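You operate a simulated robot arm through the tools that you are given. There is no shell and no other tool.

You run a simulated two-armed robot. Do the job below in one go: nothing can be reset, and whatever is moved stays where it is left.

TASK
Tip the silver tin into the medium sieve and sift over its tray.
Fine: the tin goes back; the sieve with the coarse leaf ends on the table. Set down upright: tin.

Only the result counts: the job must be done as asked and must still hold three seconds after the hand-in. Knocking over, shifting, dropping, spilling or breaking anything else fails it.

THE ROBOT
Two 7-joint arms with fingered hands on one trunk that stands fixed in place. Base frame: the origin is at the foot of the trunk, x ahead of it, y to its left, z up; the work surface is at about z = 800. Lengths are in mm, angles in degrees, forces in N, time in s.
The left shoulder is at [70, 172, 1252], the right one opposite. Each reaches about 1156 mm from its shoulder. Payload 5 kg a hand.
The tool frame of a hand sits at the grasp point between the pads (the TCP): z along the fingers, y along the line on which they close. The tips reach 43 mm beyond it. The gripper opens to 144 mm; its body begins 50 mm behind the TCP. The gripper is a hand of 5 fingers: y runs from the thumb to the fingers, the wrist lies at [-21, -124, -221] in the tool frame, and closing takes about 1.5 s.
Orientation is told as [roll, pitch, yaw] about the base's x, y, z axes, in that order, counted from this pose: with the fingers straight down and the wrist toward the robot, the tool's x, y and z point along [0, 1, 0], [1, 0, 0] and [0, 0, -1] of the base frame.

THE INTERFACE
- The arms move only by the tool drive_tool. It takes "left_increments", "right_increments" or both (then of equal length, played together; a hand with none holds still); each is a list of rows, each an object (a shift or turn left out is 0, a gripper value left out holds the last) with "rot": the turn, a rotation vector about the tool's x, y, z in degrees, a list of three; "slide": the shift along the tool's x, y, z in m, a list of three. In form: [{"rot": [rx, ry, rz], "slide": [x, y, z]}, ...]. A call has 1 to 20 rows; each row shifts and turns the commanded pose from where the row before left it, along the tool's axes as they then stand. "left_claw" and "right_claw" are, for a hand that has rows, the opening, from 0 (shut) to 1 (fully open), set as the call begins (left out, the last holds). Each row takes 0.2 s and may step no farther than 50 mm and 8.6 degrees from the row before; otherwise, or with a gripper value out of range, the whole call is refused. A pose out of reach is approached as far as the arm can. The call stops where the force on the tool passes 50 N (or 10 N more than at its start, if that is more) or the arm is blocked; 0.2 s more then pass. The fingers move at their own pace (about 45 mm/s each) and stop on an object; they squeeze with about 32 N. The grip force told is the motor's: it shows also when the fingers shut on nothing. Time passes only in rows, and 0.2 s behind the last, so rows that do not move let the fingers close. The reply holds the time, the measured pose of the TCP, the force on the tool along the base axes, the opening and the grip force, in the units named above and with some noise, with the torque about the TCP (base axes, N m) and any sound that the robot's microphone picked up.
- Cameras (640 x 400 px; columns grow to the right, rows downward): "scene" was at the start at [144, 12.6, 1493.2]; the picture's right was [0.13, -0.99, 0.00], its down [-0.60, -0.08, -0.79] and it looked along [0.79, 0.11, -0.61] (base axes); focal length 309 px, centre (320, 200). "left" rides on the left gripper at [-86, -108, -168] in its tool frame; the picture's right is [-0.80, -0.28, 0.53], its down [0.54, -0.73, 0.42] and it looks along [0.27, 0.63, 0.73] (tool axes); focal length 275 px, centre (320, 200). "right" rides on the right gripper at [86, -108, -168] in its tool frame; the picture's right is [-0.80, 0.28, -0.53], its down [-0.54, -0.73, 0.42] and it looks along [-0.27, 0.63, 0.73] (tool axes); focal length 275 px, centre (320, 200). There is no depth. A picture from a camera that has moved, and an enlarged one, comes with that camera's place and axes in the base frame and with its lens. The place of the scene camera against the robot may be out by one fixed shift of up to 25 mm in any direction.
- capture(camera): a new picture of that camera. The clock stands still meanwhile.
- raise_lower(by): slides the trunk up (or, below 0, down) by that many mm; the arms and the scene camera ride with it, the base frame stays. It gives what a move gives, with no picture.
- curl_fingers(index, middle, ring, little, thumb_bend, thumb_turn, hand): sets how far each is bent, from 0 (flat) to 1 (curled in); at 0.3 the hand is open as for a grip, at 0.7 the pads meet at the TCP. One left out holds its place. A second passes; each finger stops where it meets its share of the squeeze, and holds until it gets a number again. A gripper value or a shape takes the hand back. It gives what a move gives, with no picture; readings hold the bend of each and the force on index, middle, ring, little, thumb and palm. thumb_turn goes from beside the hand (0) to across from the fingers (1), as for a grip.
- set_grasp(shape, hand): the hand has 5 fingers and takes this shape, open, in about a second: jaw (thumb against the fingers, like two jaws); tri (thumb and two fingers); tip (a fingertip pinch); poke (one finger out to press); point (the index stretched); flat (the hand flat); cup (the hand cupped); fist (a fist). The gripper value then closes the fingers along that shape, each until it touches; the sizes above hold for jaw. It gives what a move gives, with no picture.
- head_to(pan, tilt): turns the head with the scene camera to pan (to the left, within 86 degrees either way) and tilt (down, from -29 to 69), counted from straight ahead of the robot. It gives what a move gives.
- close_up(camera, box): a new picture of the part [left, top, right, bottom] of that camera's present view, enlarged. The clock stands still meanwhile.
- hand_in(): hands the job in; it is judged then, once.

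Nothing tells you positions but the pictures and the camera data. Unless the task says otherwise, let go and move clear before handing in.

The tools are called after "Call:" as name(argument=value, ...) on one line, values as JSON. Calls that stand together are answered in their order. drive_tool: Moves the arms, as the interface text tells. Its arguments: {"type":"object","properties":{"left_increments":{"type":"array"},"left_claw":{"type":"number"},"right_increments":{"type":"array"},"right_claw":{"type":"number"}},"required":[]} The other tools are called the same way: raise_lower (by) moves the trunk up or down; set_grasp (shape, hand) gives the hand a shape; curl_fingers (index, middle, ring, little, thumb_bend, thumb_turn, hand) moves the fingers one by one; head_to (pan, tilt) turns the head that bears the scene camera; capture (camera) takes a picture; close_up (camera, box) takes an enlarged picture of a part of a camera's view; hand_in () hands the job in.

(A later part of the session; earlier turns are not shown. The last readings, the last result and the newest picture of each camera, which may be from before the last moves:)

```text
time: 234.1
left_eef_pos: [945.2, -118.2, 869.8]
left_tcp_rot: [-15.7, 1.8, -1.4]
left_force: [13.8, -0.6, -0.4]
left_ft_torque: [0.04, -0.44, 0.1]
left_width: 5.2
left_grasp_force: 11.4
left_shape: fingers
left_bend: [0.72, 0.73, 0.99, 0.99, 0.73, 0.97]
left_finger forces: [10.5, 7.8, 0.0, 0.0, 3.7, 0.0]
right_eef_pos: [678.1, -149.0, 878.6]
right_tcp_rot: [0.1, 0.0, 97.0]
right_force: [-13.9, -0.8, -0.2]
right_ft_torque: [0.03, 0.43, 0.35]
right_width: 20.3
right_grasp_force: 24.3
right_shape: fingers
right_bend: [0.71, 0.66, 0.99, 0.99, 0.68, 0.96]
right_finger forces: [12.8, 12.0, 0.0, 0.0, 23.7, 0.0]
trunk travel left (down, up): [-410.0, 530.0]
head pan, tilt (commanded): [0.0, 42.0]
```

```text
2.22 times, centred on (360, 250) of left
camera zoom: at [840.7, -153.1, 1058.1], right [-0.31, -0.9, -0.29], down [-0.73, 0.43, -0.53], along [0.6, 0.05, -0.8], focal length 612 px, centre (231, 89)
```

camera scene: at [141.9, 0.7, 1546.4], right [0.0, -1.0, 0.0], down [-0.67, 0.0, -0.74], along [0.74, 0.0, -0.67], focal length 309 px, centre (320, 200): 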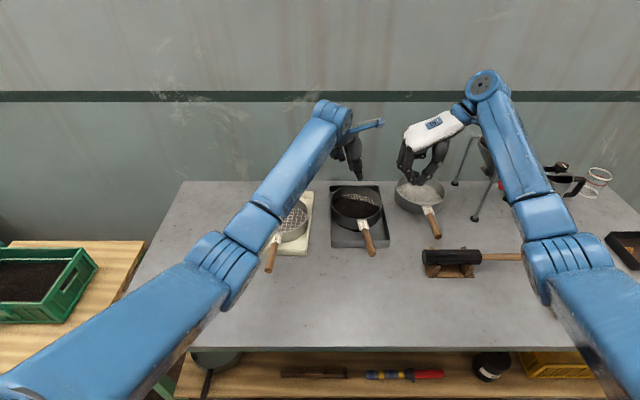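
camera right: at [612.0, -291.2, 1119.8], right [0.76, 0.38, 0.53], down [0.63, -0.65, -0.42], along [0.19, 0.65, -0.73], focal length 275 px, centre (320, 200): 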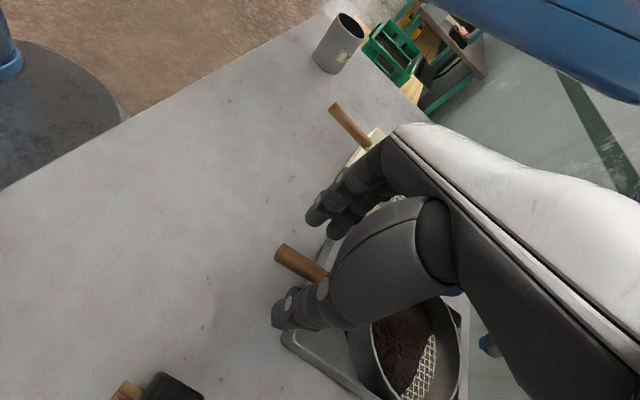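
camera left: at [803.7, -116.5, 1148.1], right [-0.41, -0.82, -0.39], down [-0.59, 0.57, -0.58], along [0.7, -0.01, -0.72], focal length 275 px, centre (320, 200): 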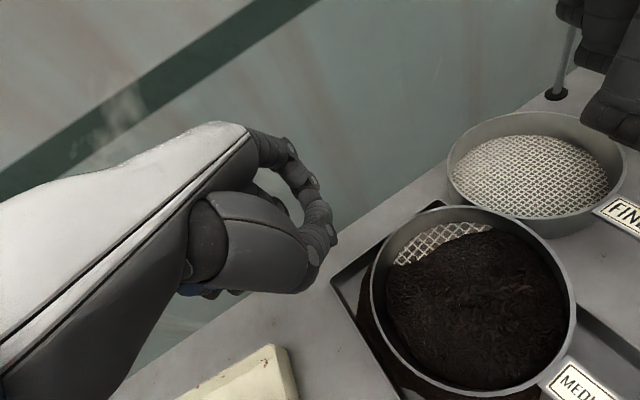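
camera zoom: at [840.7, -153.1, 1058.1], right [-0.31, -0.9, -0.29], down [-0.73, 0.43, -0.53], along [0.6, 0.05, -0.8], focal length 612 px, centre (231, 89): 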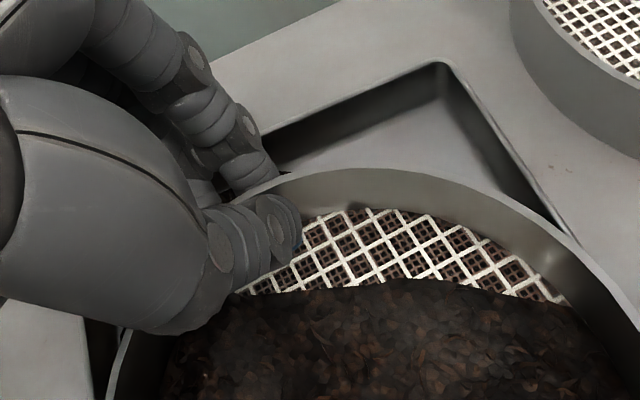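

Call:
drive_tool(left_increments=[{"slide": [0, 0.0012, 0]}, {"slide": [0, 0.0012, 0]}, {"slide": [0, 0, 0]}])

Call:
curl_fingers(hand="left", index=0.78, middle=0.78, thumb_bend=0.78)

Call:
close_up(camera="left", box=[240, 160, 480, 340])

```text
time: 234.9
left_eef_pos: [947.1, -118.1, 868.4]
left_tcp_rot: [-15.8, 1.9, -1.4]
left_force: [7.8, -1.0, -0.4]
left_ft_torque: [0.03, -0.24, 0.01]
left_width: 5.1
left_grasp_force: 10.8
left_shape: fingers
left_bend: [0.72, 0.73, 0.99, 0.99, 0.73, 0.97]
left_finger forces: [9.6, 5.5, 0.1, 0.0, 6.0, 0.0]
right_eef_pos: [677.8, -148.6, 878.4]
right_tcp_rot: [0.0, 0.0, 97.0]
right_force: [-8.7, 0.4, 0.0]
right_ft_torque: [-0.01, 0.29, 0.32]
right_width: 20.4
right_grasp_force: 24.3
right_shape: fingers
right_bend: [0.71, 0.66, 0.99, 0.99, 0.68, 0.97]
right_finger forces: [12.8, 11.8, 0.0, 0.1, 23.9, 0.0]
trunk travel left (down, up): [-410.0, 530.0]
head pan, tilt (commanded): [0.0, 42.0]
```

```text
time: 235.9
left_eef_pos: [946.9, -118.2, 867.7]
left_tcp_rot: [-15.7, 1.9, -1.4]
left_force: [6.9, -0.6, -0.6]
left_ft_torque: [-0.01, -0.31, -0.18]
left_width: 4.2
left_grasp_force: 17.9
left_shape: fingers
left_bend: [0.72, 0.74, 0.99, 0.99, 0.73, 0.97]
left_finger forces: [10.7, 11.0, 0.1, 0.0, 13.9, 0.1]
right_eef_pos: [677.5, -149.5, 878.1]
right_tcp_rot: [0.1, 0.0, 97.1]
right_force: [-7.0, 0.0, -0.4]
right_ft_torque: [0.0, 0.19, 0.35]
right_width: 20.2
right_grasp_force: 24.8
right_shape: fingers
right_bend: [0.71, 0.66, 0.99, 0.99, 0.68, 0.97]
right_finger forces: [12.8, 11.9, 0.0, 0.1, 24.5, 0.0]
trunk travel left (down, up): [-410.0, 530.0]
head pan, tilt (commanded): [0.0, 42.0]
```

```text
2.22 times, centred on (360, 250) of left
camera zoom: at [843.0, -153.3, 1057.2], right [-0.31, -0.9, -0.29], down [-0.73, 0.43, -0.53], along [0.6, 0.05, -0.8], focal length 612 px, centre (231, 89)
```

zoom: 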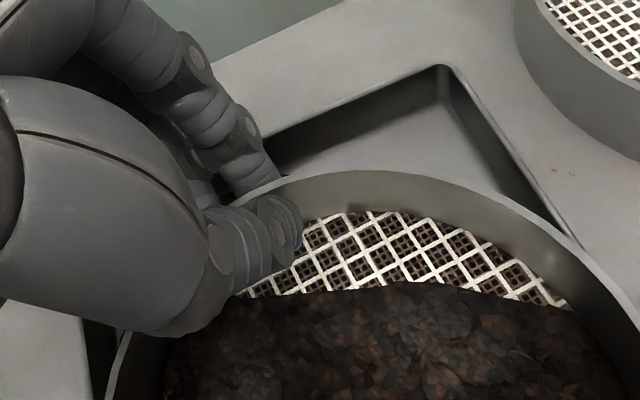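

A good three-point pinch on the far rim (11/11/14 N). I balance the hands a touch more, and lift both gently.

Call:
drive_tool(left_increments=[{"slide": [0, 0.001, 0]}, {"slide": [0, 0, 0]}])

Call:
curl_fingers(hand="left", index=0.8, middle=0.8, thumb_bend=0.81)

Call:
drive_tool(left_increments=[{"slide": [-0.0011, 0, -0.0039]}, {"slide": [-0.0011, 0, -0.0039]}, {"slide": [-0.0011, 0, -0.0039]}, {"slide": [-0.0011, 0, -0.0039]}, {"slide": [0, 0, 0]}, {"slide": [0, 0, 0]}], right_increments=[{"slide": [0, 0, -0.004]}, {"slide": [0, 0, -0.004]}, {"slide": [0, 0, -0.004]}, {"slide": [0, 0, -0.004]}, {"slide": [0, 0, 0]}, {"slide": [0, 0, 0]}])

Call:
close_up(camera="left", box=[240, 160, 600, 400])

Call:
close_up(camera="scene", box=[310, 140, 430, 260])

```text
time: 236.5
left_eef_pos: [947.5, -117.8, 868.9]
left_tcp_rot: [-15.7, 1.9, -1.3]
left_force: [4.6, 0.0, -0.3]
left_ft_torque: [0.03, -0.24, -0.15]
left_width: 4.4
left_grasp_force: 17.0
left_shape: fingers
left_bend: [0.72, 0.74, 0.99, 0.99, 0.73, 0.97]
left_finger forces: [9.8, 10.1, 0.0, 0.0, 14.5, 0.1]
right_eef_pos: [677.5, -148.9, 879.0]
right_tcp_rot: [0.1, 0.0, 97.0]
right_force: [-4.8, 0.4, -0.1]
right_ft_torque: [0.02, 0.13, 0.36]
right_width: 20.4
right_grasp_force: 24.8
right_shape: fingers
right_bend: [0.71, 0.66, 0.99, 0.99, 0.68, 0.97]
right_finger forces: [12.8, 12.1, 0.0, 0.0, 24.8, 0.0]
trunk travel left (down, up): [-410.0, 530.0]
head pan, tilt (commanded): [0.0, 42.0]
```

```text
time: 237.5
left_eef_pos: [946.6, -117.7, 869.1]
left_tcp_rot: [-15.8, 1.9, -1.3]
left_force: [3.8, 0.0, -0.5]
left_ft_torque: [0.04, -0.24, -0.21]
left_width: 3.9
left_grasp_force: 22.2
left_shape: fingers
left_bend: [0.72, 0.74, 0.99, 0.99, 0.73, 0.97]
left_finger forces: [11.8, 12.1, 0.0, 0.0, 19.8, 0.1]
right_eef_pos: [678.1, -149.2, 879.1]
right_tcp_rot: [0.1, -0.1, 96.9]
right_force: [-3.4, 0.4, -0.4]
right_ft_torque: [0.01, 0.08, 0.33]
right_width: 20.3
right_grasp_force: 24.5
right_shape: fingers
right_bend: [0.71, 0.66, 0.99, 0.99, 0.68, 0.97]
right_finger forces: [12.7, 12.1, 0.1, 0.0, 24.8, 0.1]
trunk travel left (down, up): [-410.0, 530.0]
head pan, tilt (commanded): [0.0, 42.0]
```

```text
time: 238.9
left_eef_pos: [948.3, -117.6, 885.9]
left_tcp_rot: [-15.7, 1.8, -1.3]
left_force: [6.7, -0.9, -1.7]
left_ft_torque: [0.07, -0.32, -0.21]
left_width: 3.7
left_grasp_force: 22.5
left_shape: fingers
left_bend: [0.72, 0.74, 0.99, 0.99, 0.73, 0.97]
left_finger forces: [12.9, 13.1, 0.0, 0.1, 18.9, 0.0]
right_eef_pos: [678.3, -147.0, 893.5]
right_tcp_rot: [0.0, 0.1, 97.0]
right_force: [-7.3, -1.9, -1.1]
right_ft_torque: [0.0, 0.17, 0.28]
right_width: 20.3
right_grasp_force: 25.1
right_shape: fingers
right_bend: [0.71, 0.66, 0.99, 0.99, 0.68, 0.97]
right_finger forces: [12.9, 12.0, 0.0, 0.0, 24.7, 0.0]
trunk travel left (down, up): [-410.0, 530.0]
head pan, tilt (commanded): [0.0, 42.0]
```

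```text
1.67 times, centred on (420, 280) of left
camera zoom: at [843.8, -152.4, 1074.8], right [-0.31, -0.9, -0.29], down [-0.73, 0.43, -0.53], along [0.6, 0.05, -0.8], focal length 459 px, centre (153, 67)
```

zoom: 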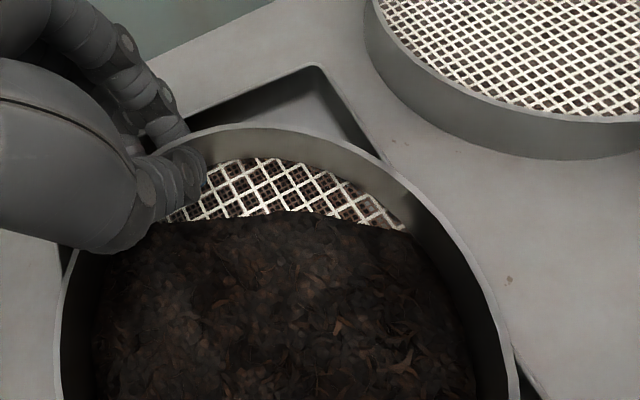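

```text
3.33 times, centred on (370, 200) of scene
camera zoom: at [142.2, 0.8, 1546.4], right [0.0, -1.0, 0.0], down [-0.67, 0.0, -0.74], along [0.74, 0.0, -0.67], focal length 1032 px, centre (153, 200)
```

zoom: 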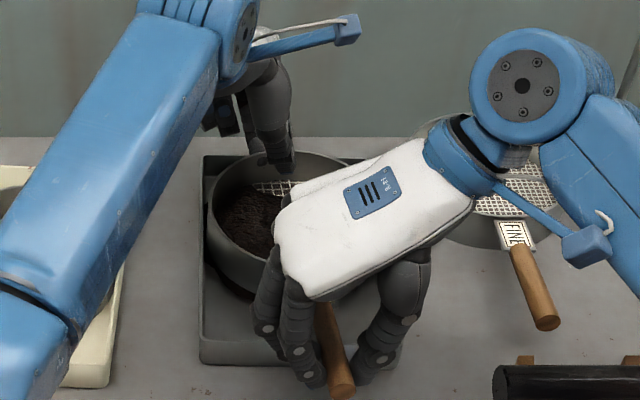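

Very firm and level this time. With this better grip I raise the sieve above the tray walls and give it one last short sifting to be thorough.

Call:
drive_tool(left_increments=[{"slide": [-0.0016, 0, -0.0058]}, {"slide": [-0.0016, 0, -0.0058]}, {"slide": [-0.0016, 0, -0.0058]}, {"slide": [-0.0016, 0, -0.0058]}, {"slide": [-0.0011, 0, -0.0039]}, {"slide": [0, 0, 0]}, {"slide": [0, 0, 0]}], right_increments=[{"slide": [0.0005, 0, -0.006]}, {"slide": [0.0005, 0, -0.006]}, {"slide": [0, 0, -0.006]}, {"slide": [0, 0, -0.006]}, {"slide": [0, 0, -0.004]}, {"slide": [0, 0, 0]}, {"slide": [0, 0, 0]}])

Call:
close_up(camera="left", box=[240, 160, 600, 400])

Call:
close_up(camera="scene", box=[310, 140, 430, 260])

```text
time: 240.5
left_eef_pos: [948.1, -116.7, 914.0]
left_tcp_rot: [-15.7, 2.0, -1.5]
left_force: [-1.3, 0.1, -2.3]
left_ft_torque: [0.02, -0.1, -0.3]
left_width: 3.9
left_grasp_force: 21.1
left_shape: fingers
left_bend: [0.72, 0.74, 0.99, 0.99, 0.73, 0.97]
left_finger forces: [10.4, 10.3, 0.0, 0.0, 20.9, 0.0]
right_eef_pos: [677.2, -148.6, 922.0]
right_tcp_rot: [0.0, -0.1, 97.0]
right_force: [1.2, 0.8, -0.9]
right_ft_torque: [0.04, -0.06, 0.27]
right_width: 20.1
right_grasp_force: 25.9
right_shape: fingers
right_bend: [0.71, 0.66, 0.99, 0.99, 0.68, 0.97]
right_finger forces: [13.0, 11.8, 0.0, 0.0, 25.0, 0.1]
trunk travel left (down, up): [-410.0, 530.0]
head pan, tilt (commanded): [0.0, 42.0]
```

```text
1.67 times, centred on (420, 280) of left
camera zoom: at [844.3, -152.6, 1103.1], right [-0.32, -0.9, -0.29], down [-0.73, 0.43, -0.53], along [0.6, 0.05, -0.8], focal length 459 px, centre (153, 67)
```

zoom: 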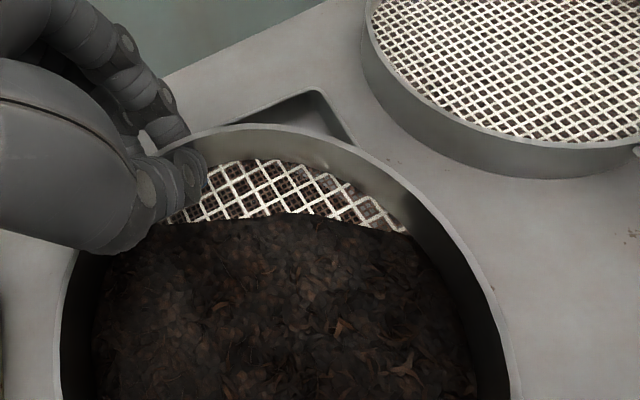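

```text
3.33 times, centred on (370, 200) of scene
camera zoom: at [142.2, 0.8, 1546.4], right [0.0, -1.0, 0.0], down [-0.67, 0.0, -0.74], along [0.74, 0.0, -0.67], focal length 1032 px, centre (153, 200)
```

zoom: 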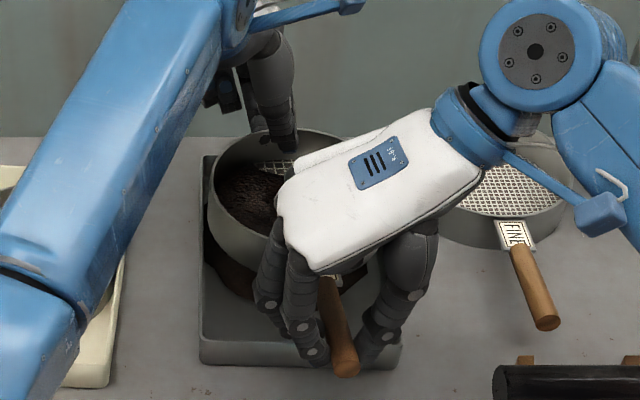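

Call:
drive_tool(left_increments=[{"slide": [0, -0.01, 0]}, {"slide": [0, -0.01, 0]}, {"slide": [0, 0.02, 0]}, {"slide": [0, -0.02, 0]}, {"slide": [0, 0.02, 0]}, {"slide": [0, -0.02, 0]}, {"slide": [0, 0.02, 0]}, {"slide": [0, -0.02, 0]}, {"slide": [0, 0.02, 0]}, {"slide": [0, -0.02, 0]}, {"slide": [0, 0.02, 0]}, {"slide": [0, 0, 0]}, {"slide": [0, 0, 0]}], right_increments=[{"slide": [0.0099, 0.0012, 0]}, {"slide": [0.0099, 0.0012, 0]}, {"slide": [-0.01985, -0.00244, 0]}, {"slide": [0.01985, 0.00244, 0]}, {"slide": [-0.01985, -0.00244, 0]}, {"slide": [0.01985, 0.00244, 0]}, {"slide": [-0.01985, -0.00244, 0]}, {"slide": [0.01985, 0.00244, 0]}, {"slide": [-0.01985, -0.00244, 0]}, {"slide": [0.01985, 0.00244, 0]}, {"slide": [-0.01985, -0.00244, 0]}, {"slide": [0, 0, 0]}, {"slide": [0, 0, 0]}])

Call:
close_up(camera="left", box=[240, 160, 600, 400])

Call:
close_up(camera="scene", box=[310, 140, 430, 260])

```text
time: 243.3
left_eef_pos: [946.9, -118.7, 915.2]
left_tcp_rot: [-15.6, 1.8, -1.5]
left_force: [2.2, 0.1, -1.7]
left_ft_torque: [0.0, -0.19, -0.19]
left_width: 3.9
left_grasp_force: 21.3
left_shape: fingers
left_bend: [0.72, 0.74, 0.99, 0.99, 0.73, 0.97]
left_finger forces: [11.5, 12.1, 0.0, 0.0, 19.6, 0.1]
right_eef_pos: [677.6, -149.4, 922.7]
right_tcp_rot: [0.0, 0.0, 97.0]
right_force: [-3.0, -0.2, -0.7]
right_ft_torque: [0.03, 0.08, 0.26]
right_width: 20.1
right_grasp_force: 25.3
right_shape: fingers
right_bend: [0.71, 0.66, 0.99, 0.99, 0.68, 0.97]
right_finger forces: [12.7, 12.2, 0.1, 0.1, 24.8, 0.0]
trunk travel left (down, up): [-410.0, 530.0]
head pan, tilt (commanded): [0.0, 42.0]
```

```text
1.67 times, centred on (420, 280) of left
camera zoom: at [843.4, -152.9, 1104.3], right [-0.31, -0.9, -0.29], down [-0.73, 0.43, -0.53], along [0.6, 0.05, -0.8], focal length 459 px, centre (153, 67)
```

zoom: 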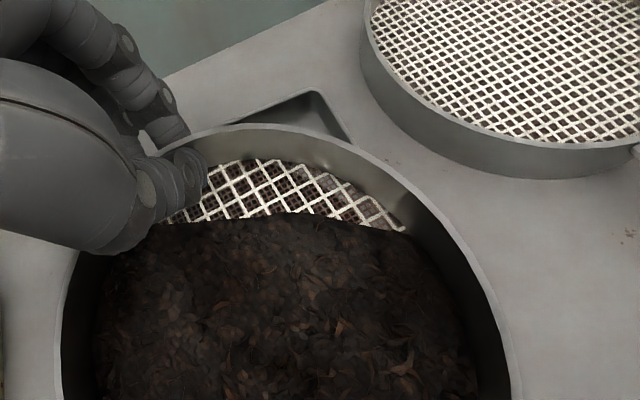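

```text
3.33 times, centred on (370, 200) of scene
camera zoom: at [141.1, 0.8, 1546.6], right [0.0, -1.0, 0.0], down [-0.67, 0.0, -0.74], along [0.74, 0.0, -0.67], focal length 1032 px, centre (153, 200)
```

zoom: 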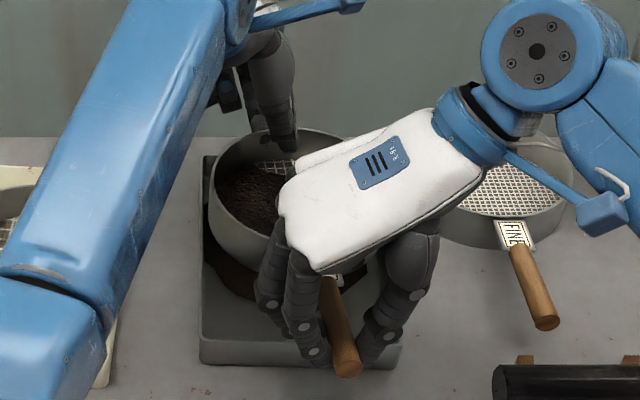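

That hold is rock steady. One more, stronger round while it is over the tray.

Call:
drive_tool(left_increments=[{"slide": [0, -0.014, 0]}, {"slide": [0, -0.014, 0]}, {"slide": [0, 0.028, 0]}, {"slide": [0, -0.028, 0]}, {"slide": [0, 0.028, 0]}, {"slide": [0, -0.028, 0]}, {"slide": [0, 0.028, 0]}, {"slide": [0, -0.028, 0]}, {"slide": [0, 0.028, 0]}, {"slide": [0, -0.028, 0]}, {"slide": [0, 0.028, 0]}, {"slide": [0, -0.028, 0]}, {"slide": [0, 0.028, 0]}, {"slide": [0, -0.028, 0]}, {"slide": [0, 0.028, 0]}, {"slide": [0, 0, 0]}, {"slide": [0, 0, 0]}], right_increments=[{"slide": [0.0139, 0.0017, 0]}, {"slide": [0.0139, 0.0017, 0]}, {"slide": [-0.0278, -0.0034, 0]}, {"slide": [0.0278, 0.0034, 0]}, {"slide": [-0.0278, -0.0034, 0]}, {"slide": [0.0278, 0.0034, 0]}, {"slide": [-0.0278, -0.0034, 0]}, {"slide": [0.0278, 0.0034, 0]}, {"slide": [-0.0278, -0.0034, 0]}, {"slide": [0.0278, 0.0034, 0]}, {"slide": [-0.0278, -0.0034, 0]}, {"slide": [0.0278, 0.0034, 0]}, {"slide": [-0.0278, -0.0034, 0]}, {"slide": [0.0278, 0.0034, 0]}, {"slide": [-0.0278, -0.0034, 0]}, {"slide": [0, 0, 0]}, {"slide": [0, 0, 0]}])

Call:
close_up(camera="left", box=[240, 160, 600, 400])

Call:
capture(camera="scene")

```text
time: 246.9
left_eef_pos: [949.8, -116.4, 914.1]
left_tcp_rot: [-15.7, 1.7, -1.4]
left_force: [-7.0, -0.7, -0.7]
left_ft_torque: [0.0, 0.08, -0.33]
left_width: 3.4
left_grasp_force: 21.0
left_shape: fingers
left_bend: [0.72, 0.75, 0.99, 0.99, 0.73, 0.97]
left_finger forces: [9.0, 8.9, 0.0, 0.0, 23.2, 0.0]
right_eef_pos: [676.0, -149.8, 923.6]
right_tcp_rot: [0.0, 0.0, 96.9]
right_force: [7.1, 0.8, -1.2]
right_ft_torque: [0.06, -0.23, 0.24]
right_width: 20.0
right_grasp_force: 25.6
right_shape: fingers
right_bend: [0.71, 0.66, 0.99, 0.99, 0.67, 0.97]
right_finger forces: [12.8, 12.2, 0.1, 0.1, 25.4, 0.1]
trunk travel left (down, up): [-410.0, 530.0]
head pan, tilt (commanded): [0.0, 42.0]
```

```text
1.67 times, centred on (420, 280) of left
camera zoom: at [845.0, -151.9, 1102.2], right [-0.32, -0.9, -0.29], down [-0.73, 0.43, -0.53], along [0.6, 0.05, -0.8], focal length 459 px, centre (153, 67)
```

zoom: 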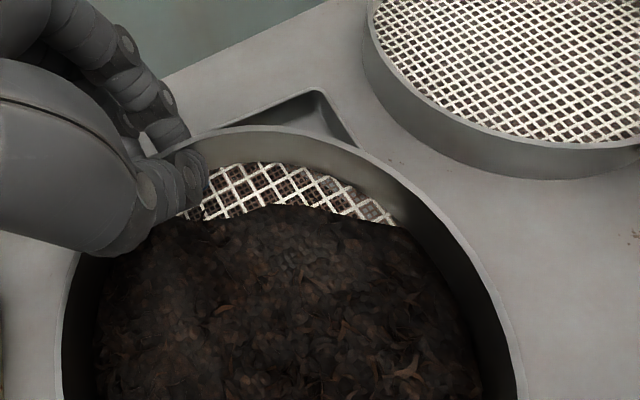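

```text
taken
camera scene: at [140.3, 0.8, 1546.7], right [0.0, -1.0, 0.0], down [-0.67, 0.0, -0.74], along [0.74, 0.0, -0.67], focal length 309 px, centre (320, 200)
```

scene: 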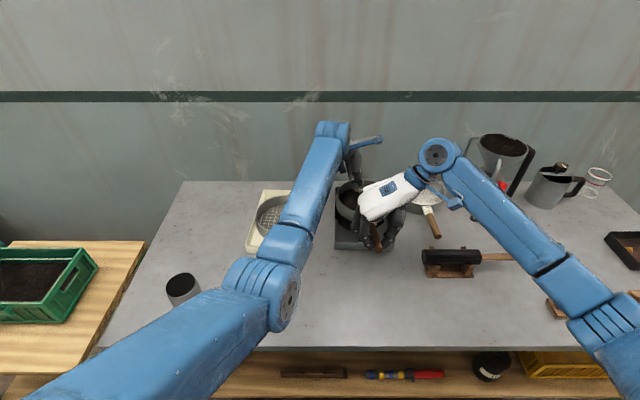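

Sifting is done. I lift 15 mm more and start carrying the sieve level toward the free table area in front, in slow synchronized steps.

Call:
drive_tool(left_increments=[{"slide": [-0.00135, -0.00016, -0.00481]}, {"slide": [-0.00135, -0.00016, -0.00481]}, {"slide": [-0.00135, -0.00016, -0.00481]}, {"slide": [0.0022, -0.0053, -0.0004]}, {"slide": [0.00438, -0.01069, -0.00088]}, {"slide": [0.00438, -0.01069, -0.00088]}, {"slide": [0.00438, -0.01069, -0.00088]}, {"slide": [0.00438, -0.01069, -0.00088]}, {"slide": [0.00438, -0.01069, -0.00088]}, {"slide": [0.0022, -0.0053, -0.0004]}, {"slide": [0, 0, 0]}], right_increments=[{"slide": [-0.001, 0, -0.005]}, {"slide": [0, 0, -0.005]}, {"slide": [0, 0, -0.005]}, {"slide": [0.005, 0.003, 0]}, {"slide": [0.00993, 0.00597, 0]}, {"slide": [0.00993, 0.00597, 0]}, {"slide": [0.00993, 0.00597, 0]}, {"slide": [0.00993, 0.00597, 0]}, {"slide": [0.00993, 0.00597, 0]}, {"slide": [0.005, 0.003, 0]}, {"slide": [0, 0, 0]}])

Call:
capture(camera="scene")

Call:
close_up(camera="left", box=[240, 160, 600, 400])

```text
time: 249.3
left_eef_pos: [889.2, -81.6, 931.4]
left_tcp_rot: [-15.2, 1.6, -1.0]
left_force: [-8.9, -1.0, -2.2]
left_ft_torque: [0.0, 0.16, -0.39]
left_width: 3.8
left_grasp_force: 20.6
left_shape: fingers
left_bend: [0.72, 0.75, 0.99, 0.99, 0.73, 0.97]
left_finger forces: [8.2, 8.6, 0.1, 0.0, 24.4, 0.1]
right_eef_pos: [615.5, -120.5, 937.9]
right_tcp_rot: [0.1, 0.0, 96.9]
right_force: [8.8, 0.4, -0.7]
right_ft_torque: [0.07, -0.31, 0.31]
right_width: 20.2
right_grasp_force: 25.1
right_shape: fingers
right_bend: [0.71, 0.66, 0.99, 0.99, 0.67, 0.97]
right_finger forces: [12.0, 13.5, 0.1, 0.1, 25.6, 0.0]
trunk travel left (down, up): [-410.0, 530.0]
head pan, tilt (commanded): [0.0, 42.0]
```

```text
taken
camera scene: at [142.4, 0.8, 1546.4], right [0.0, -1.0, 0.0], down [-0.67, 0.0, -0.74], along [0.74, 0.0, -0.67], focal length 309 px, centre (320, 200)
```

scene: 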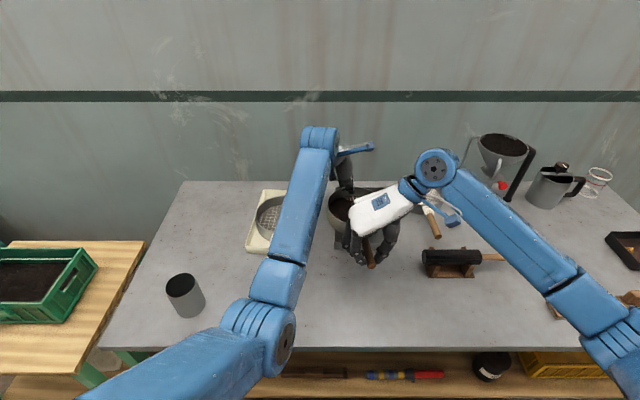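

```text
1.67 times, centred on (420, 280) of left
camera zoom: at [784.1, -118.3, 1119.4], right [-0.31, -0.9, -0.3], down [-0.73, 0.43, -0.53], along [0.61, 0.05, -0.79], focal length 459 px, centre (153, 67)
```

zoom: 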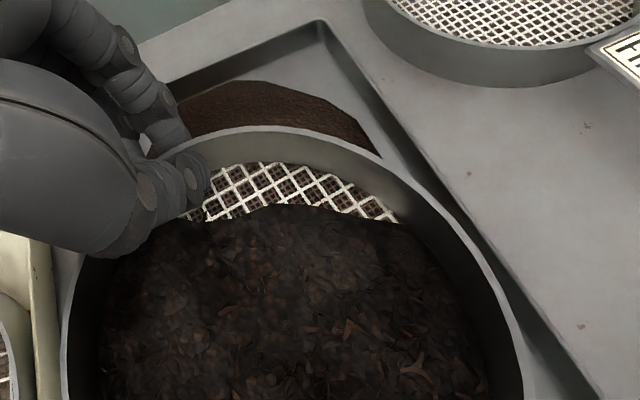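

Call:
drive_tool(left_increments=[{"slide": [0.0022, -0.0053, -0.0004]}, {"slide": [0.00438, -0.01069, -0.00088]}, {"slide": [0.00438, -0.01069, -0.00088]}, {"slide": [0.00438, -0.01069, -0.00088]}, {"slide": [0.0022, -0.0053, -0.0004]}, {"slide": [0, 0, 0]}], right_increments=[{"slide": [0.0038, 0.003, 0]}, {"slide": [0.00993, 0.00597, 0]}, {"slide": [0.00993, 0.00597, 0]}, {"slide": [0.00993, 0.00597, 0]}, {"slide": [0.005, 0.003, 0]}, {"slide": [0, 0, 0]}])

Call:
capture(camera="scene")

```text
time: 250.7
left_eef_pos: [854.6, -52.1, 938.9]
left_tcp_rot: [-14.7, 0.9, -0.6]
left_force: [-20.0, -3.1, -2.6]
left_ft_torque: [0.0, 0.5, -0.44]
left_width: 4.1
left_grasp_force: 16.7
left_shape: fingers
left_bend: [0.73, 0.76, 0.99, 0.99, 0.71, 0.96]
left_finger forces: [4.1, 2.4, 0.0, 0.2, 26.6, 0.0]
right_eef_pos: [572.7, -99.8, 938.4]
right_tcp_rot: [0.1, 0.1, 97.1]
right_force: [19.5, 2.5, -0.7]
right_ft_torque: [0.04, -0.65, 0.28]
right_width: 20.4
right_grasp_force: 25.9
right_shape: fingers
right_bend: [0.71, 0.66, 0.99, 0.99, 0.67, 0.98]
right_finger forces: [12.2, 13.7, 0.0, 0.0, 25.4, 0.0]
trunk travel left (down, up): [-410.0, 530.0]
head pan, tilt (commanded): [0.0, 42.0]
```

```text
taken
camera scene: at [142.3, 0.8, 1546.4], right [0.0, -1.0, 0.0], down [-0.67, 0.0, -0.74], along [0.74, 0.0, -0.67], focal length 309 px, centre (320, 200)
```

scene: 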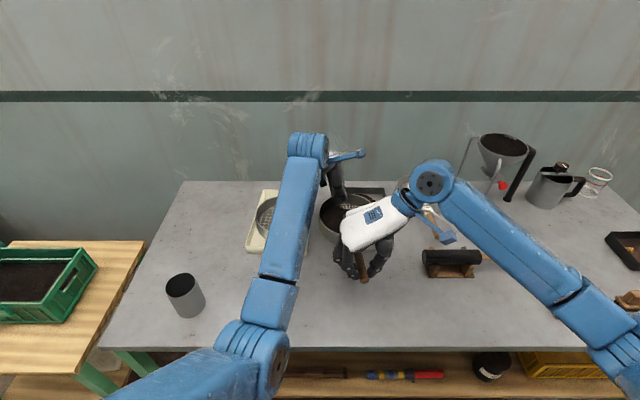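

The left wrist is nearing its limit again and tension is building. I ease the right hand toward the left and turn the left hand to free it.

Call:
drive_tool(left_increments=[{"slide": [0, 0, 0]}, {"rot": [0, 0, 3]}, {"rot": [0, 0, 3]}, {"slide": [0, 0, 0]}], right_increments=[{"slide": [-0.002, 0.0005, 0]}, {"slide": [0, 0, 0]}, {"slide": [0, 0, 0]}, {"slide": [0, 0, 0]}])

Call:
close_up(camera="left", box=[240, 160, 600, 400])

```text
time: 251.7
left_eef_pos: [843.6, -65.9, 931.2]
left_tcp_rot: [-15.5, -0.1, -7.0]
left_force: [16.3, 0.8, -2.5]
left_ft_torque: [0.14, -0.48, 0.08]
left_width: 4.0
left_grasp_force: 22.2
left_shape: fingers
left_bend: [0.73, 0.76, 0.99, 0.99, 0.73, 0.96]
left_finger forces: [17.0, 12.3, 0.0, 0.0, 15.2, 0.1]
right_eef_pos: [573.5, -98.5, 938.4]
right_tcp_rot: [0.3, 0.1, 97.1]
right_force: [-15.4, -0.6, -0.5]
right_ft_torque: [-0.06, 0.54, 0.35]
right_width: 20.0
right_grasp_force: 23.7
right_shape: fingers
right_bend: [0.71, 0.66, 0.99, 0.99, 0.69, 0.96]
right_finger forces: [13.1, 11.4, 0.0, 0.0, 22.7, 0.1]
trunk travel left (down, up): [-410.0, 530.0]
head pan, tilt (commanded): [0.0, 42.0]
```

```text
1.67 times, centred on (420, 280) of left
camera zoom: at [731.5, -90.9, 1117.1], right [-0.39, -0.87, -0.3], down [-0.67, 0.49, -0.55], along [0.63, -0.02, -0.78], focal length 459 px, centre (153, 67)
```

zoom: 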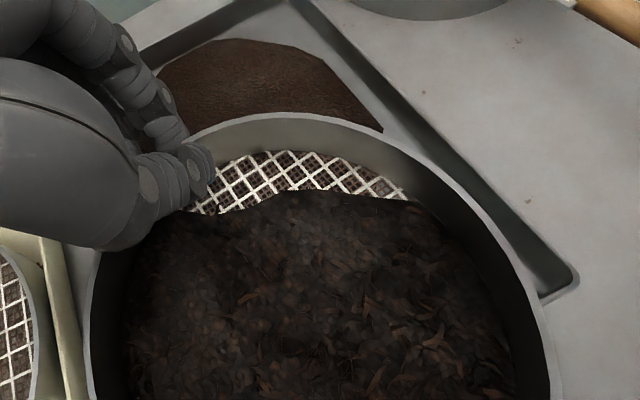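

Call:
drive_tool(left_increments=[{"slide": [0, 0, 0]}, {"slide": [0.0045, -0.0103, -0.0006]}, {"slide": [0.0045, -0.0103, -0.0006]}, {"slide": [0.0045, -0.0103, -0.0006]}, {"slide": [0, 0, 0]}, {"slide": [0, 0, 0]}], right_increments=[{"slide": [0.0025, 0, 0]}, {"slide": [0.0095, 0.0068, 0]}, {"slide": [0.0095, 0.0068, 0]}, {"slide": [0.0095, 0.0068, 0]}, {"slide": [0, 0, 0]}, {"slide": [0, 0, 0]}])

Call:
capture(camera="scene")

```text
time: 253.1
left_eef_pos: [814.5, -47.9, 930.4]
left_tcp_rot: [-15.4, 0.0, -6.9]
left_force: [10.0, 0.0, -3.0]
left_ft_torque: [0.1, -0.3, 0.0]
left_width: 3.7
left_grasp_force: 21.6
left_shape: fingers
left_bend: [0.73, 0.75, 0.99, 0.99, 0.73, 0.96]
left_finger forces: [15.6, 9.9, 0.0, 0.0, 17.4, 0.0]
right_eef_pos: [543.7, -83.8, 939.5]
right_tcp_rot: [0.1, 0.0, 97.0]
right_force: [-9.2, 0.2, -1.4]
right_ft_torque: [-0.03, 0.38, 0.35]
right_width: 19.8
right_grasp_force: 24.4
right_shape: fingers
right_bend: [0.71, 0.66, 0.99, 0.99, 0.69, 0.96]
right_finger forces: [12.9, 12.2, 0.0, 0.0, 23.5, 0.0]
trunk travel left (down, up): [-410.0, 530.0]
head pan, tilt (commanded): [0.0, 42.0]
```

```text
taken
camera scene: at [142.0, 0.9, 1546.4], right [0.0, -1.0, 0.0], down [-0.67, 0.0, -0.74], along [0.74, 0.0, -0.67], focal length 309 px, centre (320, 200)
```

scene: 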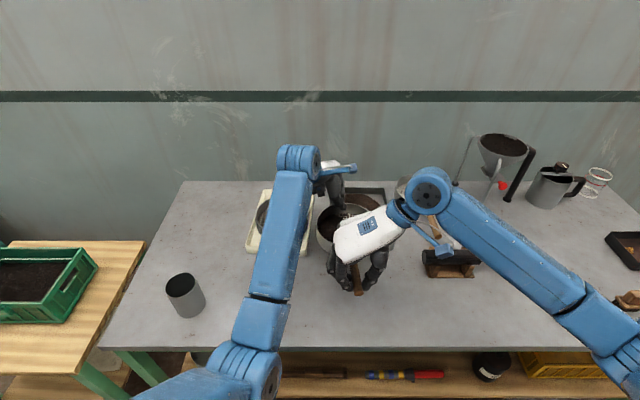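

Call:
drive_tool(left_increments=[{"slide": [0, 0, 0]}, {"slide": [0.00243, -0.01038, -0.00067]}, {"slide": [0.00243, -0.01038, -0.00067]}, {"slide": [0.00243, -0.01038, -0.00067]}, {"slide": [0.00243, -0.01038, -0.00067]}, {"slide": [0, 0, 0]}, {"slide": [0, 0, 0]}], right_increments=[{"slide": [0.0012, 0, 0]}, {"slide": [0.00947, 0.00494, 0]}, {"slide": [0.00947, 0.00494, 0]}, {"slide": [0.00947, 0.00494, 0]}, {"slide": [0.00947, 0.00494, 0]}, {"slide": [0, 0, 0]}, {"slide": [0, 0, 0]}])

Call:
capture(camera="scene")

```text
time: 254.7
left_eef_pos: [775.6, -29.2, 932.5]
left_tcp_rot: [-15.2, -0.2, -6.9]
left_force: [-8.4, -1.1, -2.4]
left_ft_torque: [-0.01, 0.17, -0.24]
left_width: 3.8
left_grasp_force: 18.5
left_shape: fingers
left_bend: [0.73, 0.75, 0.99, 0.99, 0.73, 0.95]
left_finger forces: [8.0, 5.0, 0.1, 0.0, 23.8, 0.1]
right_eef_pos: [501.5, -69.2, 937.4]
right_tcp_rot: [0.0, 0.1, 96.8]
right_force: [9.3, 1.0, -0.8]
right_ft_torque: [0.08, -0.26, 0.27]
right_width: 20.3
right_grasp_force: 25.4
right_shape: fingers
right_bend: [0.71, 0.66, 0.99, 0.99, 0.68, 0.97]
right_finger forces: [12.9, 13.1, 0.1, 0.1, 25.2, 0.1]
trunk travel left (down, up): [-410.0, 530.0]
head pan, tilt (commanded): [0.0, 42.0]
```

```text
taken
camera scene: at [141.8, 1.0, 1546.4], right [0.0, -1.0, 0.0], down [-0.67, 0.0, -0.74], along [0.74, 0.0, -0.67], focal length 309 px, centre (320, 200)
```

scene: 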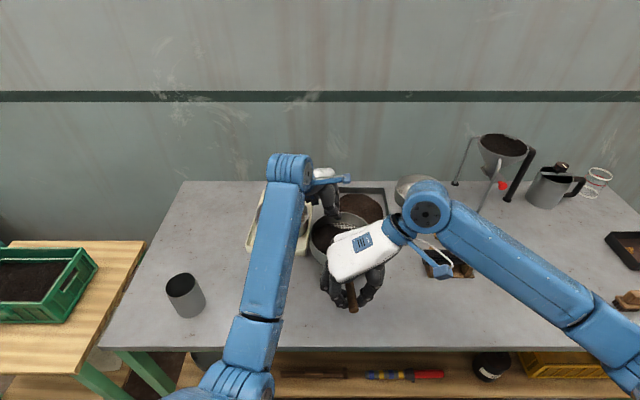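

Call:
drive_tool(left_increments=[{"rot": [0, 0, 2]}, {"rot": [0, 0, 2]}, {"slide": [0.0018, -0.0104, -0.0006]}, {"slide": [0.0018, -0.0104, -0.0006]}, {"slide": [0.0018, -0.0104, -0.0006]}, {"slide": [0, 0, 0]}, {"slide": [0, 0, 0]}], right_increments=[{"slide": [-0.0007, 0, 0]}, {"slide": [0, 0, 0]}, {"slide": [0.0095, 0.0049, 0]}, {"slide": [0.0095, 0.0049, 0]}, {"slide": [0.0095, 0.0049, 0]}, {"slide": [0, 0, 0]}, {"slide": [0, 0, 0]}])

Call:
capture(camera="scene")

Call:
close_up(camera="left", box=[240, 160, 600, 400])

```text
time: 256.3
left_eef_pos: [743.3, -25.1, 927.5]
left_tcp_rot: [-15.9, -0.9, -11.0]
left_force: [7.3, -0.7, -1.8]
left_ft_torque: [0.07, -0.29, 0.06]
left_width: 3.8
left_grasp_force: 20.3
left_shape: fingers
left_bend: [0.73, 0.76, 0.99, 0.99, 0.73, 0.95]
left_finger forces: [15.7, 7.3, 0.0, 0.0, 17.5, 0.0]
right_eef_pos: [470.0, -57.8, 937.5]
right_tcp_rot: [0.1, 0.0, 97.1]
right_force: [-6.9, -0.3, -1.0]
right_ft_torque: [-0.04, 0.3, 0.33]
right_width: 20.0
right_grasp_force: 24.1
right_shape: fingers
right_bend: [0.71, 0.66, 0.99, 0.99, 0.69, 0.96]
right_finger forces: [13.0, 11.9, 0.0, 0.1, 23.3, 0.0]
trunk travel left (down, up): [-410.0, 530.0]
head pan, tilt (commanded): [0.0, 42.0]
```

```text
taken
camera scene: at [141.9, 1.0, 1546.4], right [0.0, -1.0, 0.0], down [-0.67, 0.0, -0.74], along [0.74, 0.0, -0.67], focal length 309 px, centre (320, 200)
```

scene: 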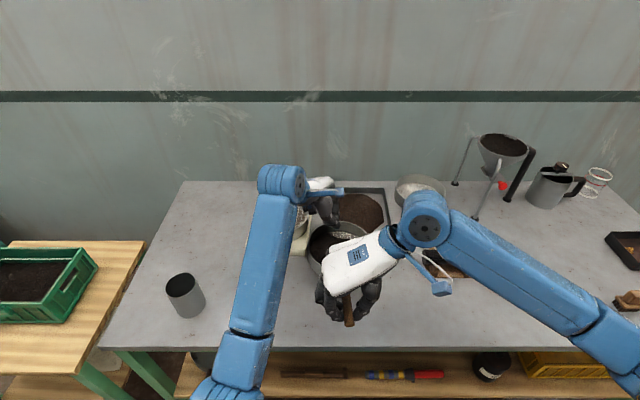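

```text
1.67 times, centred on (420, 280) of left
camera zoom: at [625.7, -41.0, 1111.0], right [-0.45, -0.84, -0.3], down [-0.63, 0.54, -0.57], along [0.64, -0.06, -0.77], focal length 459 px, centre (153, 67)
```

zoom: 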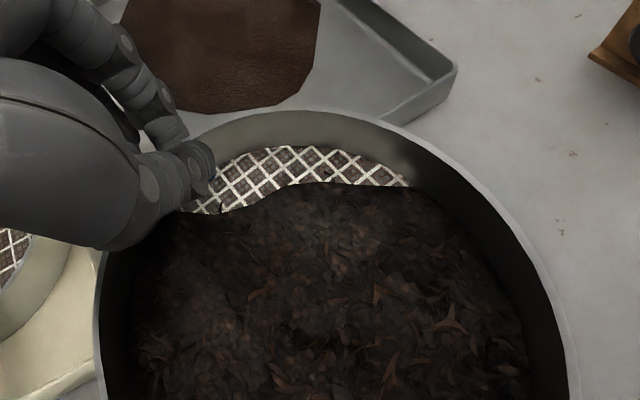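

Call:
drive_tool(left_increments=[{"slide": [0, 0, 0]}, {"slide": [0.0014, -0.0101, -0.0005]}, {"slide": [0.0014, -0.0101, -0.0005]}, {"slide": [0.0014, -0.0101, -0.0005]}, {"slide": [0.0014, -0.0101, -0.0005]}, {"slide": [0.0014, -0.0101, -0.0005]}, {"slide": [0, 0, 0]}, {"slide": [0, 0, 0]}], right_increments=[{"slide": [0.0005, 0, 0]}, {"slide": [0.0091, 0.0045, 0]}, {"slide": [0.0091, 0.0045, 0]}, {"slide": [0.0091, 0.0045, 0]}, {"slide": [0.0091, 0.0045, 0]}, {"slide": [0.0091, 0.0045, 0]}, {"slide": [0, 0, 0]}, {"slide": [0, 0, 0]}])

Call:
capture(camera="scene")

Call:
capture(camera="left")

Call:
capture(camera="right")

```text
time: 258.1
left_eef_pos: [694.8, -9.1, 927.4]
left_tcp_rot: [-15.8, -0.9, -11.0]
left_force: [5.2, -0.3, -2.2]
left_ft_torque: [0.09, -0.22, -0.02]
left_width: 3.9
left_grasp_force: 20.6
left_shape: fingers
left_bend: [0.73, 0.76, 0.99, 0.99, 0.73, 0.95]
left_finger forces: [14.4, 7.5, 0.0, 0.1, 18.2, 0.0]
right_eef_pos: [424.1, -39.6, 937.4]
right_tcp_rot: [0.0, 0.0, 97.0]
right_force: [-5.1, 1.1, -0.7]
right_ft_torque: [0.01, 0.22, 0.32]
right_width: 20.4
right_grasp_force: 23.5
right_shape: fingers
right_bend: [0.71, 0.66, 0.99, 0.99, 0.69, 0.96]
right_finger forces: [13.1, 11.4, 0.1, 0.1, 23.2, 0.0]
trunk travel left (down, up): [-410.0, 530.0]
head pan, tilt (commanded): [0.0, 42.0]
```

```text
taken
camera scene: at [141.8, 1.0, 1546.4], right [0.0, -1.0, 0.0], down [-0.67, 0.0, -0.74], along [0.74, 0.0, -0.67], focal length 309 px, centre (320, 200)
```

scene: 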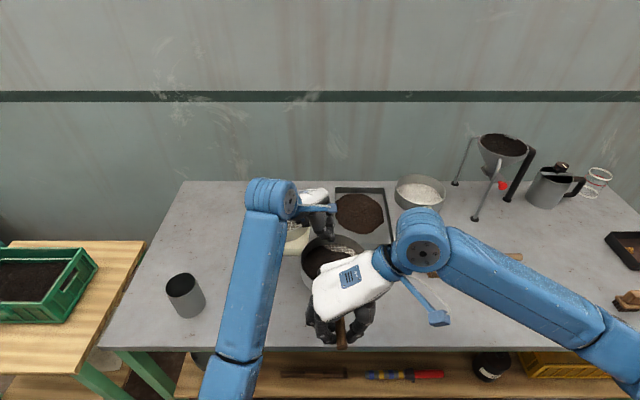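

```text
taken
camera left: at [578.1, -24.6, 1111.7], right [-0.45, -0.84, -0.3], down [-0.63, 0.54, -0.57], along [0.64, -0.06, -0.77], focal length 275 px, centre (320, 200)
```

left: 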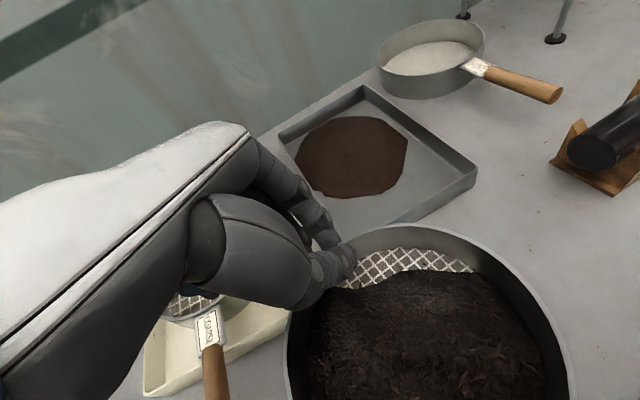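

```text
taken
camera right: at [350.6, -159.1, 1105.6], right [0.76, 0.38, 0.53], down [0.63, -0.65, -0.42], along [0.19, 0.65, -0.73], focal length 275 px, centre (320, 200)
```

right: 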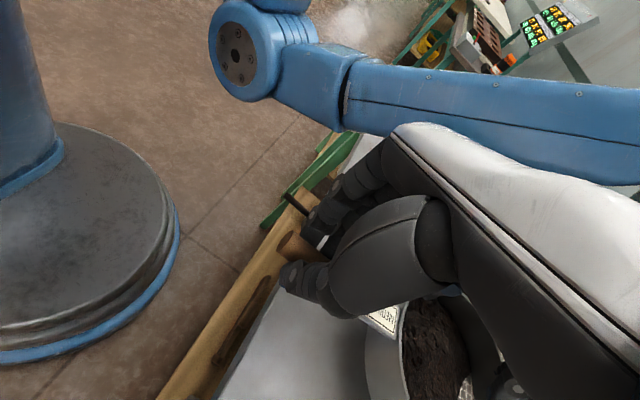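

The sieve is over the free table area (centre ≈ (608, −31)), clear of trays and handles, and the fines lie in a neat patch in the tray. I lower both hands together.

Call:
drive_tool(left_increments=[{"slide": [0.00216, -0.00012, 0.0077]}, {"slide": [0.00216, -0.00012, 0.0077]}, {"slide": [0.00216, -0.00012, 0.0077]}, {"slide": [0.00216, -0.00012, 0.0077]}, {"slide": [0.00216, -0.00012, 0.0077]}, {"slide": [0.00216, -0.00012, 0.0077]}, {"slide": [0, 0, 0]}, {"slide": [0, 0, 0]}], right_increments=[{"slide": [0, 0, 0.008]}, {"slide": [0, 0, 0.008]}, {"slide": [0, 0, 0.008]}, {"slide": [0, 0, 0.008]}, {"slide": [0, 0, 0.008]}, {"slide": [0, 0, 0.008]}, {"slide": [0, 0, 0]}, {"slide": [0, 0, 0]}])

Call:
capture(camera="left")

Call:
close_up(camera="scene", box=[250, 180, 410, 360])

```text
time: 259.9
left_eef_pos: [696.2, -8.7, 877.5]
left_tcp_rot: [-15.7, -0.9, -10.9]
left_force: [0.6, -0.6, -2.3]
left_ft_torque: [0.05, -0.1, -0.04]
left_width: 3.9
left_grasp_force: 19.5
left_shape: fingers
left_bend: [0.73, 0.76, 0.99, 0.99, 0.73, 0.95]
left_finger forces: [13.5, 5.8, 0.0, 0.0, 20.2, 0.0]
right_eef_pos: [421.5, -40.8, 888.9]
right_tcp_rot: [0.1, 0.0, 97.1]
right_force: [-0.5, 0.5, 0.1]
right_ft_torque: [0.01, 0.07, 0.28]
right_width: 19.8
right_grasp_force: 24.5
right_shape: fingers
right_bend: [0.71, 0.66, 0.99, 0.99, 0.69, 0.97]
right_finger forces: [13.0, 11.7, 0.0, 0.0, 23.7, 0.0]
trunk travel left (down, up): [-410.0, 530.0]
head pan, tilt (commanded): [0.0, 42.0]
```

```text
taken
camera left: at [578.8, -24.5, 1062.1], right [-0.45, -0.84, -0.3], down [-0.63, 0.54, -0.57], along [0.64, -0.06, -0.77], focal length 275 px, centre (320, 200)
```

left: 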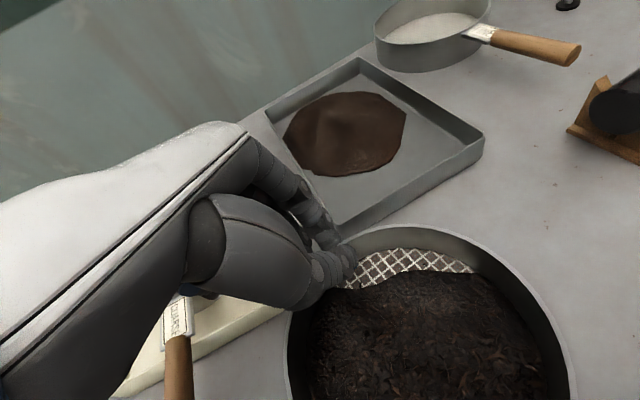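

```text
2.22 times, centred on (330, 270) of scene
camera zoom: at [142.0, 0.9, 1546.4], right [0.0, -1.0, 0.0], down [-0.67, 0.0, -0.74], along [0.74, 0.0, -0.67], focal length 688 px, centre (298, 44)
```

zoom: 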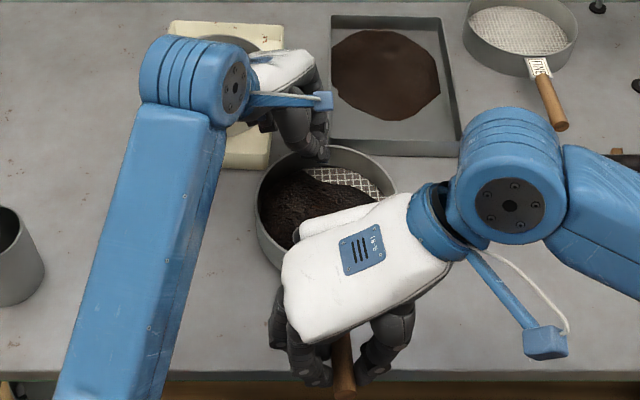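

Call:
drive_tool(left_increments=[{"slide": [-0.0006, -0.0049, 0.0002]}, {"slide": [0.0008, 0, 0.0029]}, {"slide": [0.0008, 0, 0.0029]}, {"slide": [0.0005, 0, 0.0019]}, {"slide": [0, 0, 0]}, {"slide": [0, 0, 0]}], right_increments=[{"slide": [0.005, 0.0006, 0]}, {"slide": [0, 0, 0.003]}, {"slide": [0, 0, 0.003]}, {"slide": [0, 0, 0.002]}, {"slide": [0, 0, 0]}, {"slide": [0, 0, 0]}])

Call:
close_up(camera="left", box=[240, 160, 600, 400])

```text
time: 261.3
left_eef_pos: [690.2, -8.4, 872.7]
left_tcp_rot: [-15.7, -0.9, -11.1]
left_force: [4.0, -0.5, -2.8]
left_ft_torque: [0.05, -0.18, -0.05]
left_width: 3.9
left_grasp_force: 19.8
left_shape: fingers
left_bend: [0.73, 0.76, 0.99, 0.99, 0.73, 0.95]
left_finger forces: [14.3, 7.1, 0.1, 0.0, 19.2, 0.0]
right_eef_pos: [418.6, -41.1, 883.4]
right_tcp_rot: [0.1, 0.0, 97.0]
right_force: [-2.7, -0.7, -1.4]
right_ft_torque: [0.01, 0.19, 0.3]
right_width: 20.1
right_grasp_force: 24.1
right_shape: fingers
right_bend: [0.71, 0.66, 0.99, 0.99, 0.69, 0.96]
right_finger forces: [13.0, 11.6, 0.0, 0.0, 23.6, 0.0]
trunk travel left (down, up): [-410.0, 530.0]
head pan, tilt (commanded): [0.0, 42.0]
```

```text
1.67 times, centred on (420, 280) of left
camera zoom: at [573.6, -23.7, 1055.0], right [-0.45, -0.84, -0.3], down [-0.63, 0.54, -0.57], along [0.64, -0.06, -0.77], focal length 459 px, centre (153, 67)
```

zoom: 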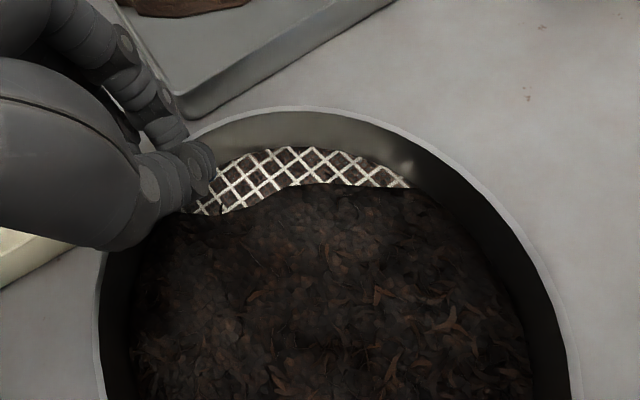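

Call:
drive_tool(left_increments=[{"slide": [0.0005, 0, 0.0019]}, {"slide": [0.0005, 0, 0.0019]}, {"slide": [0, 0, 0]}, {"slide": [0, 0, 0]}], right_increments=[{"slide": [0, 0, 0.002]}, {"slide": [0, 0, 0.002]}, {"slide": [0, 0, 0]}, {"slide": [0, 0, 0]}])

```text
time: 262.3
left_eef_pos: [690.7, -9.0, 867.7]
left_tcp_rot: [-15.7, -0.9, -10.8]
left_force: [8.6, -0.7, -1.7]
left_ft_torque: [0.04, -0.31, 0.03]
left_width: 3.7
left_grasp_force: 20.8
left_shape: fingers
left_bend: [0.73, 0.75, 0.99, 0.99, 0.73, 0.95]
left_finger forces: [16.2, 8.2, 0.0, 0.1, 17.3, 0.0]
right_eef_pos: [418.2, -40.5, 878.6]
right_tcp_rot: [0.1, -0.1, 97.1]
right_force: [-9.2, 0.7, -1.0]
right_ft_torque: [0.0, 0.3, 0.31]
right_width: 20.1
right_grasp_force: 24.0
right_shape: fingers
right_bend: [0.71, 0.66, 0.99, 0.99, 0.69, 0.96]
right_finger forces: [12.9, 11.8, 0.1, 0.1, 23.3, 0.1]
trunk travel left (down, up): [-410.0, 530.0]
head pan, tilt (commanded): [0.0, 42.0]
```

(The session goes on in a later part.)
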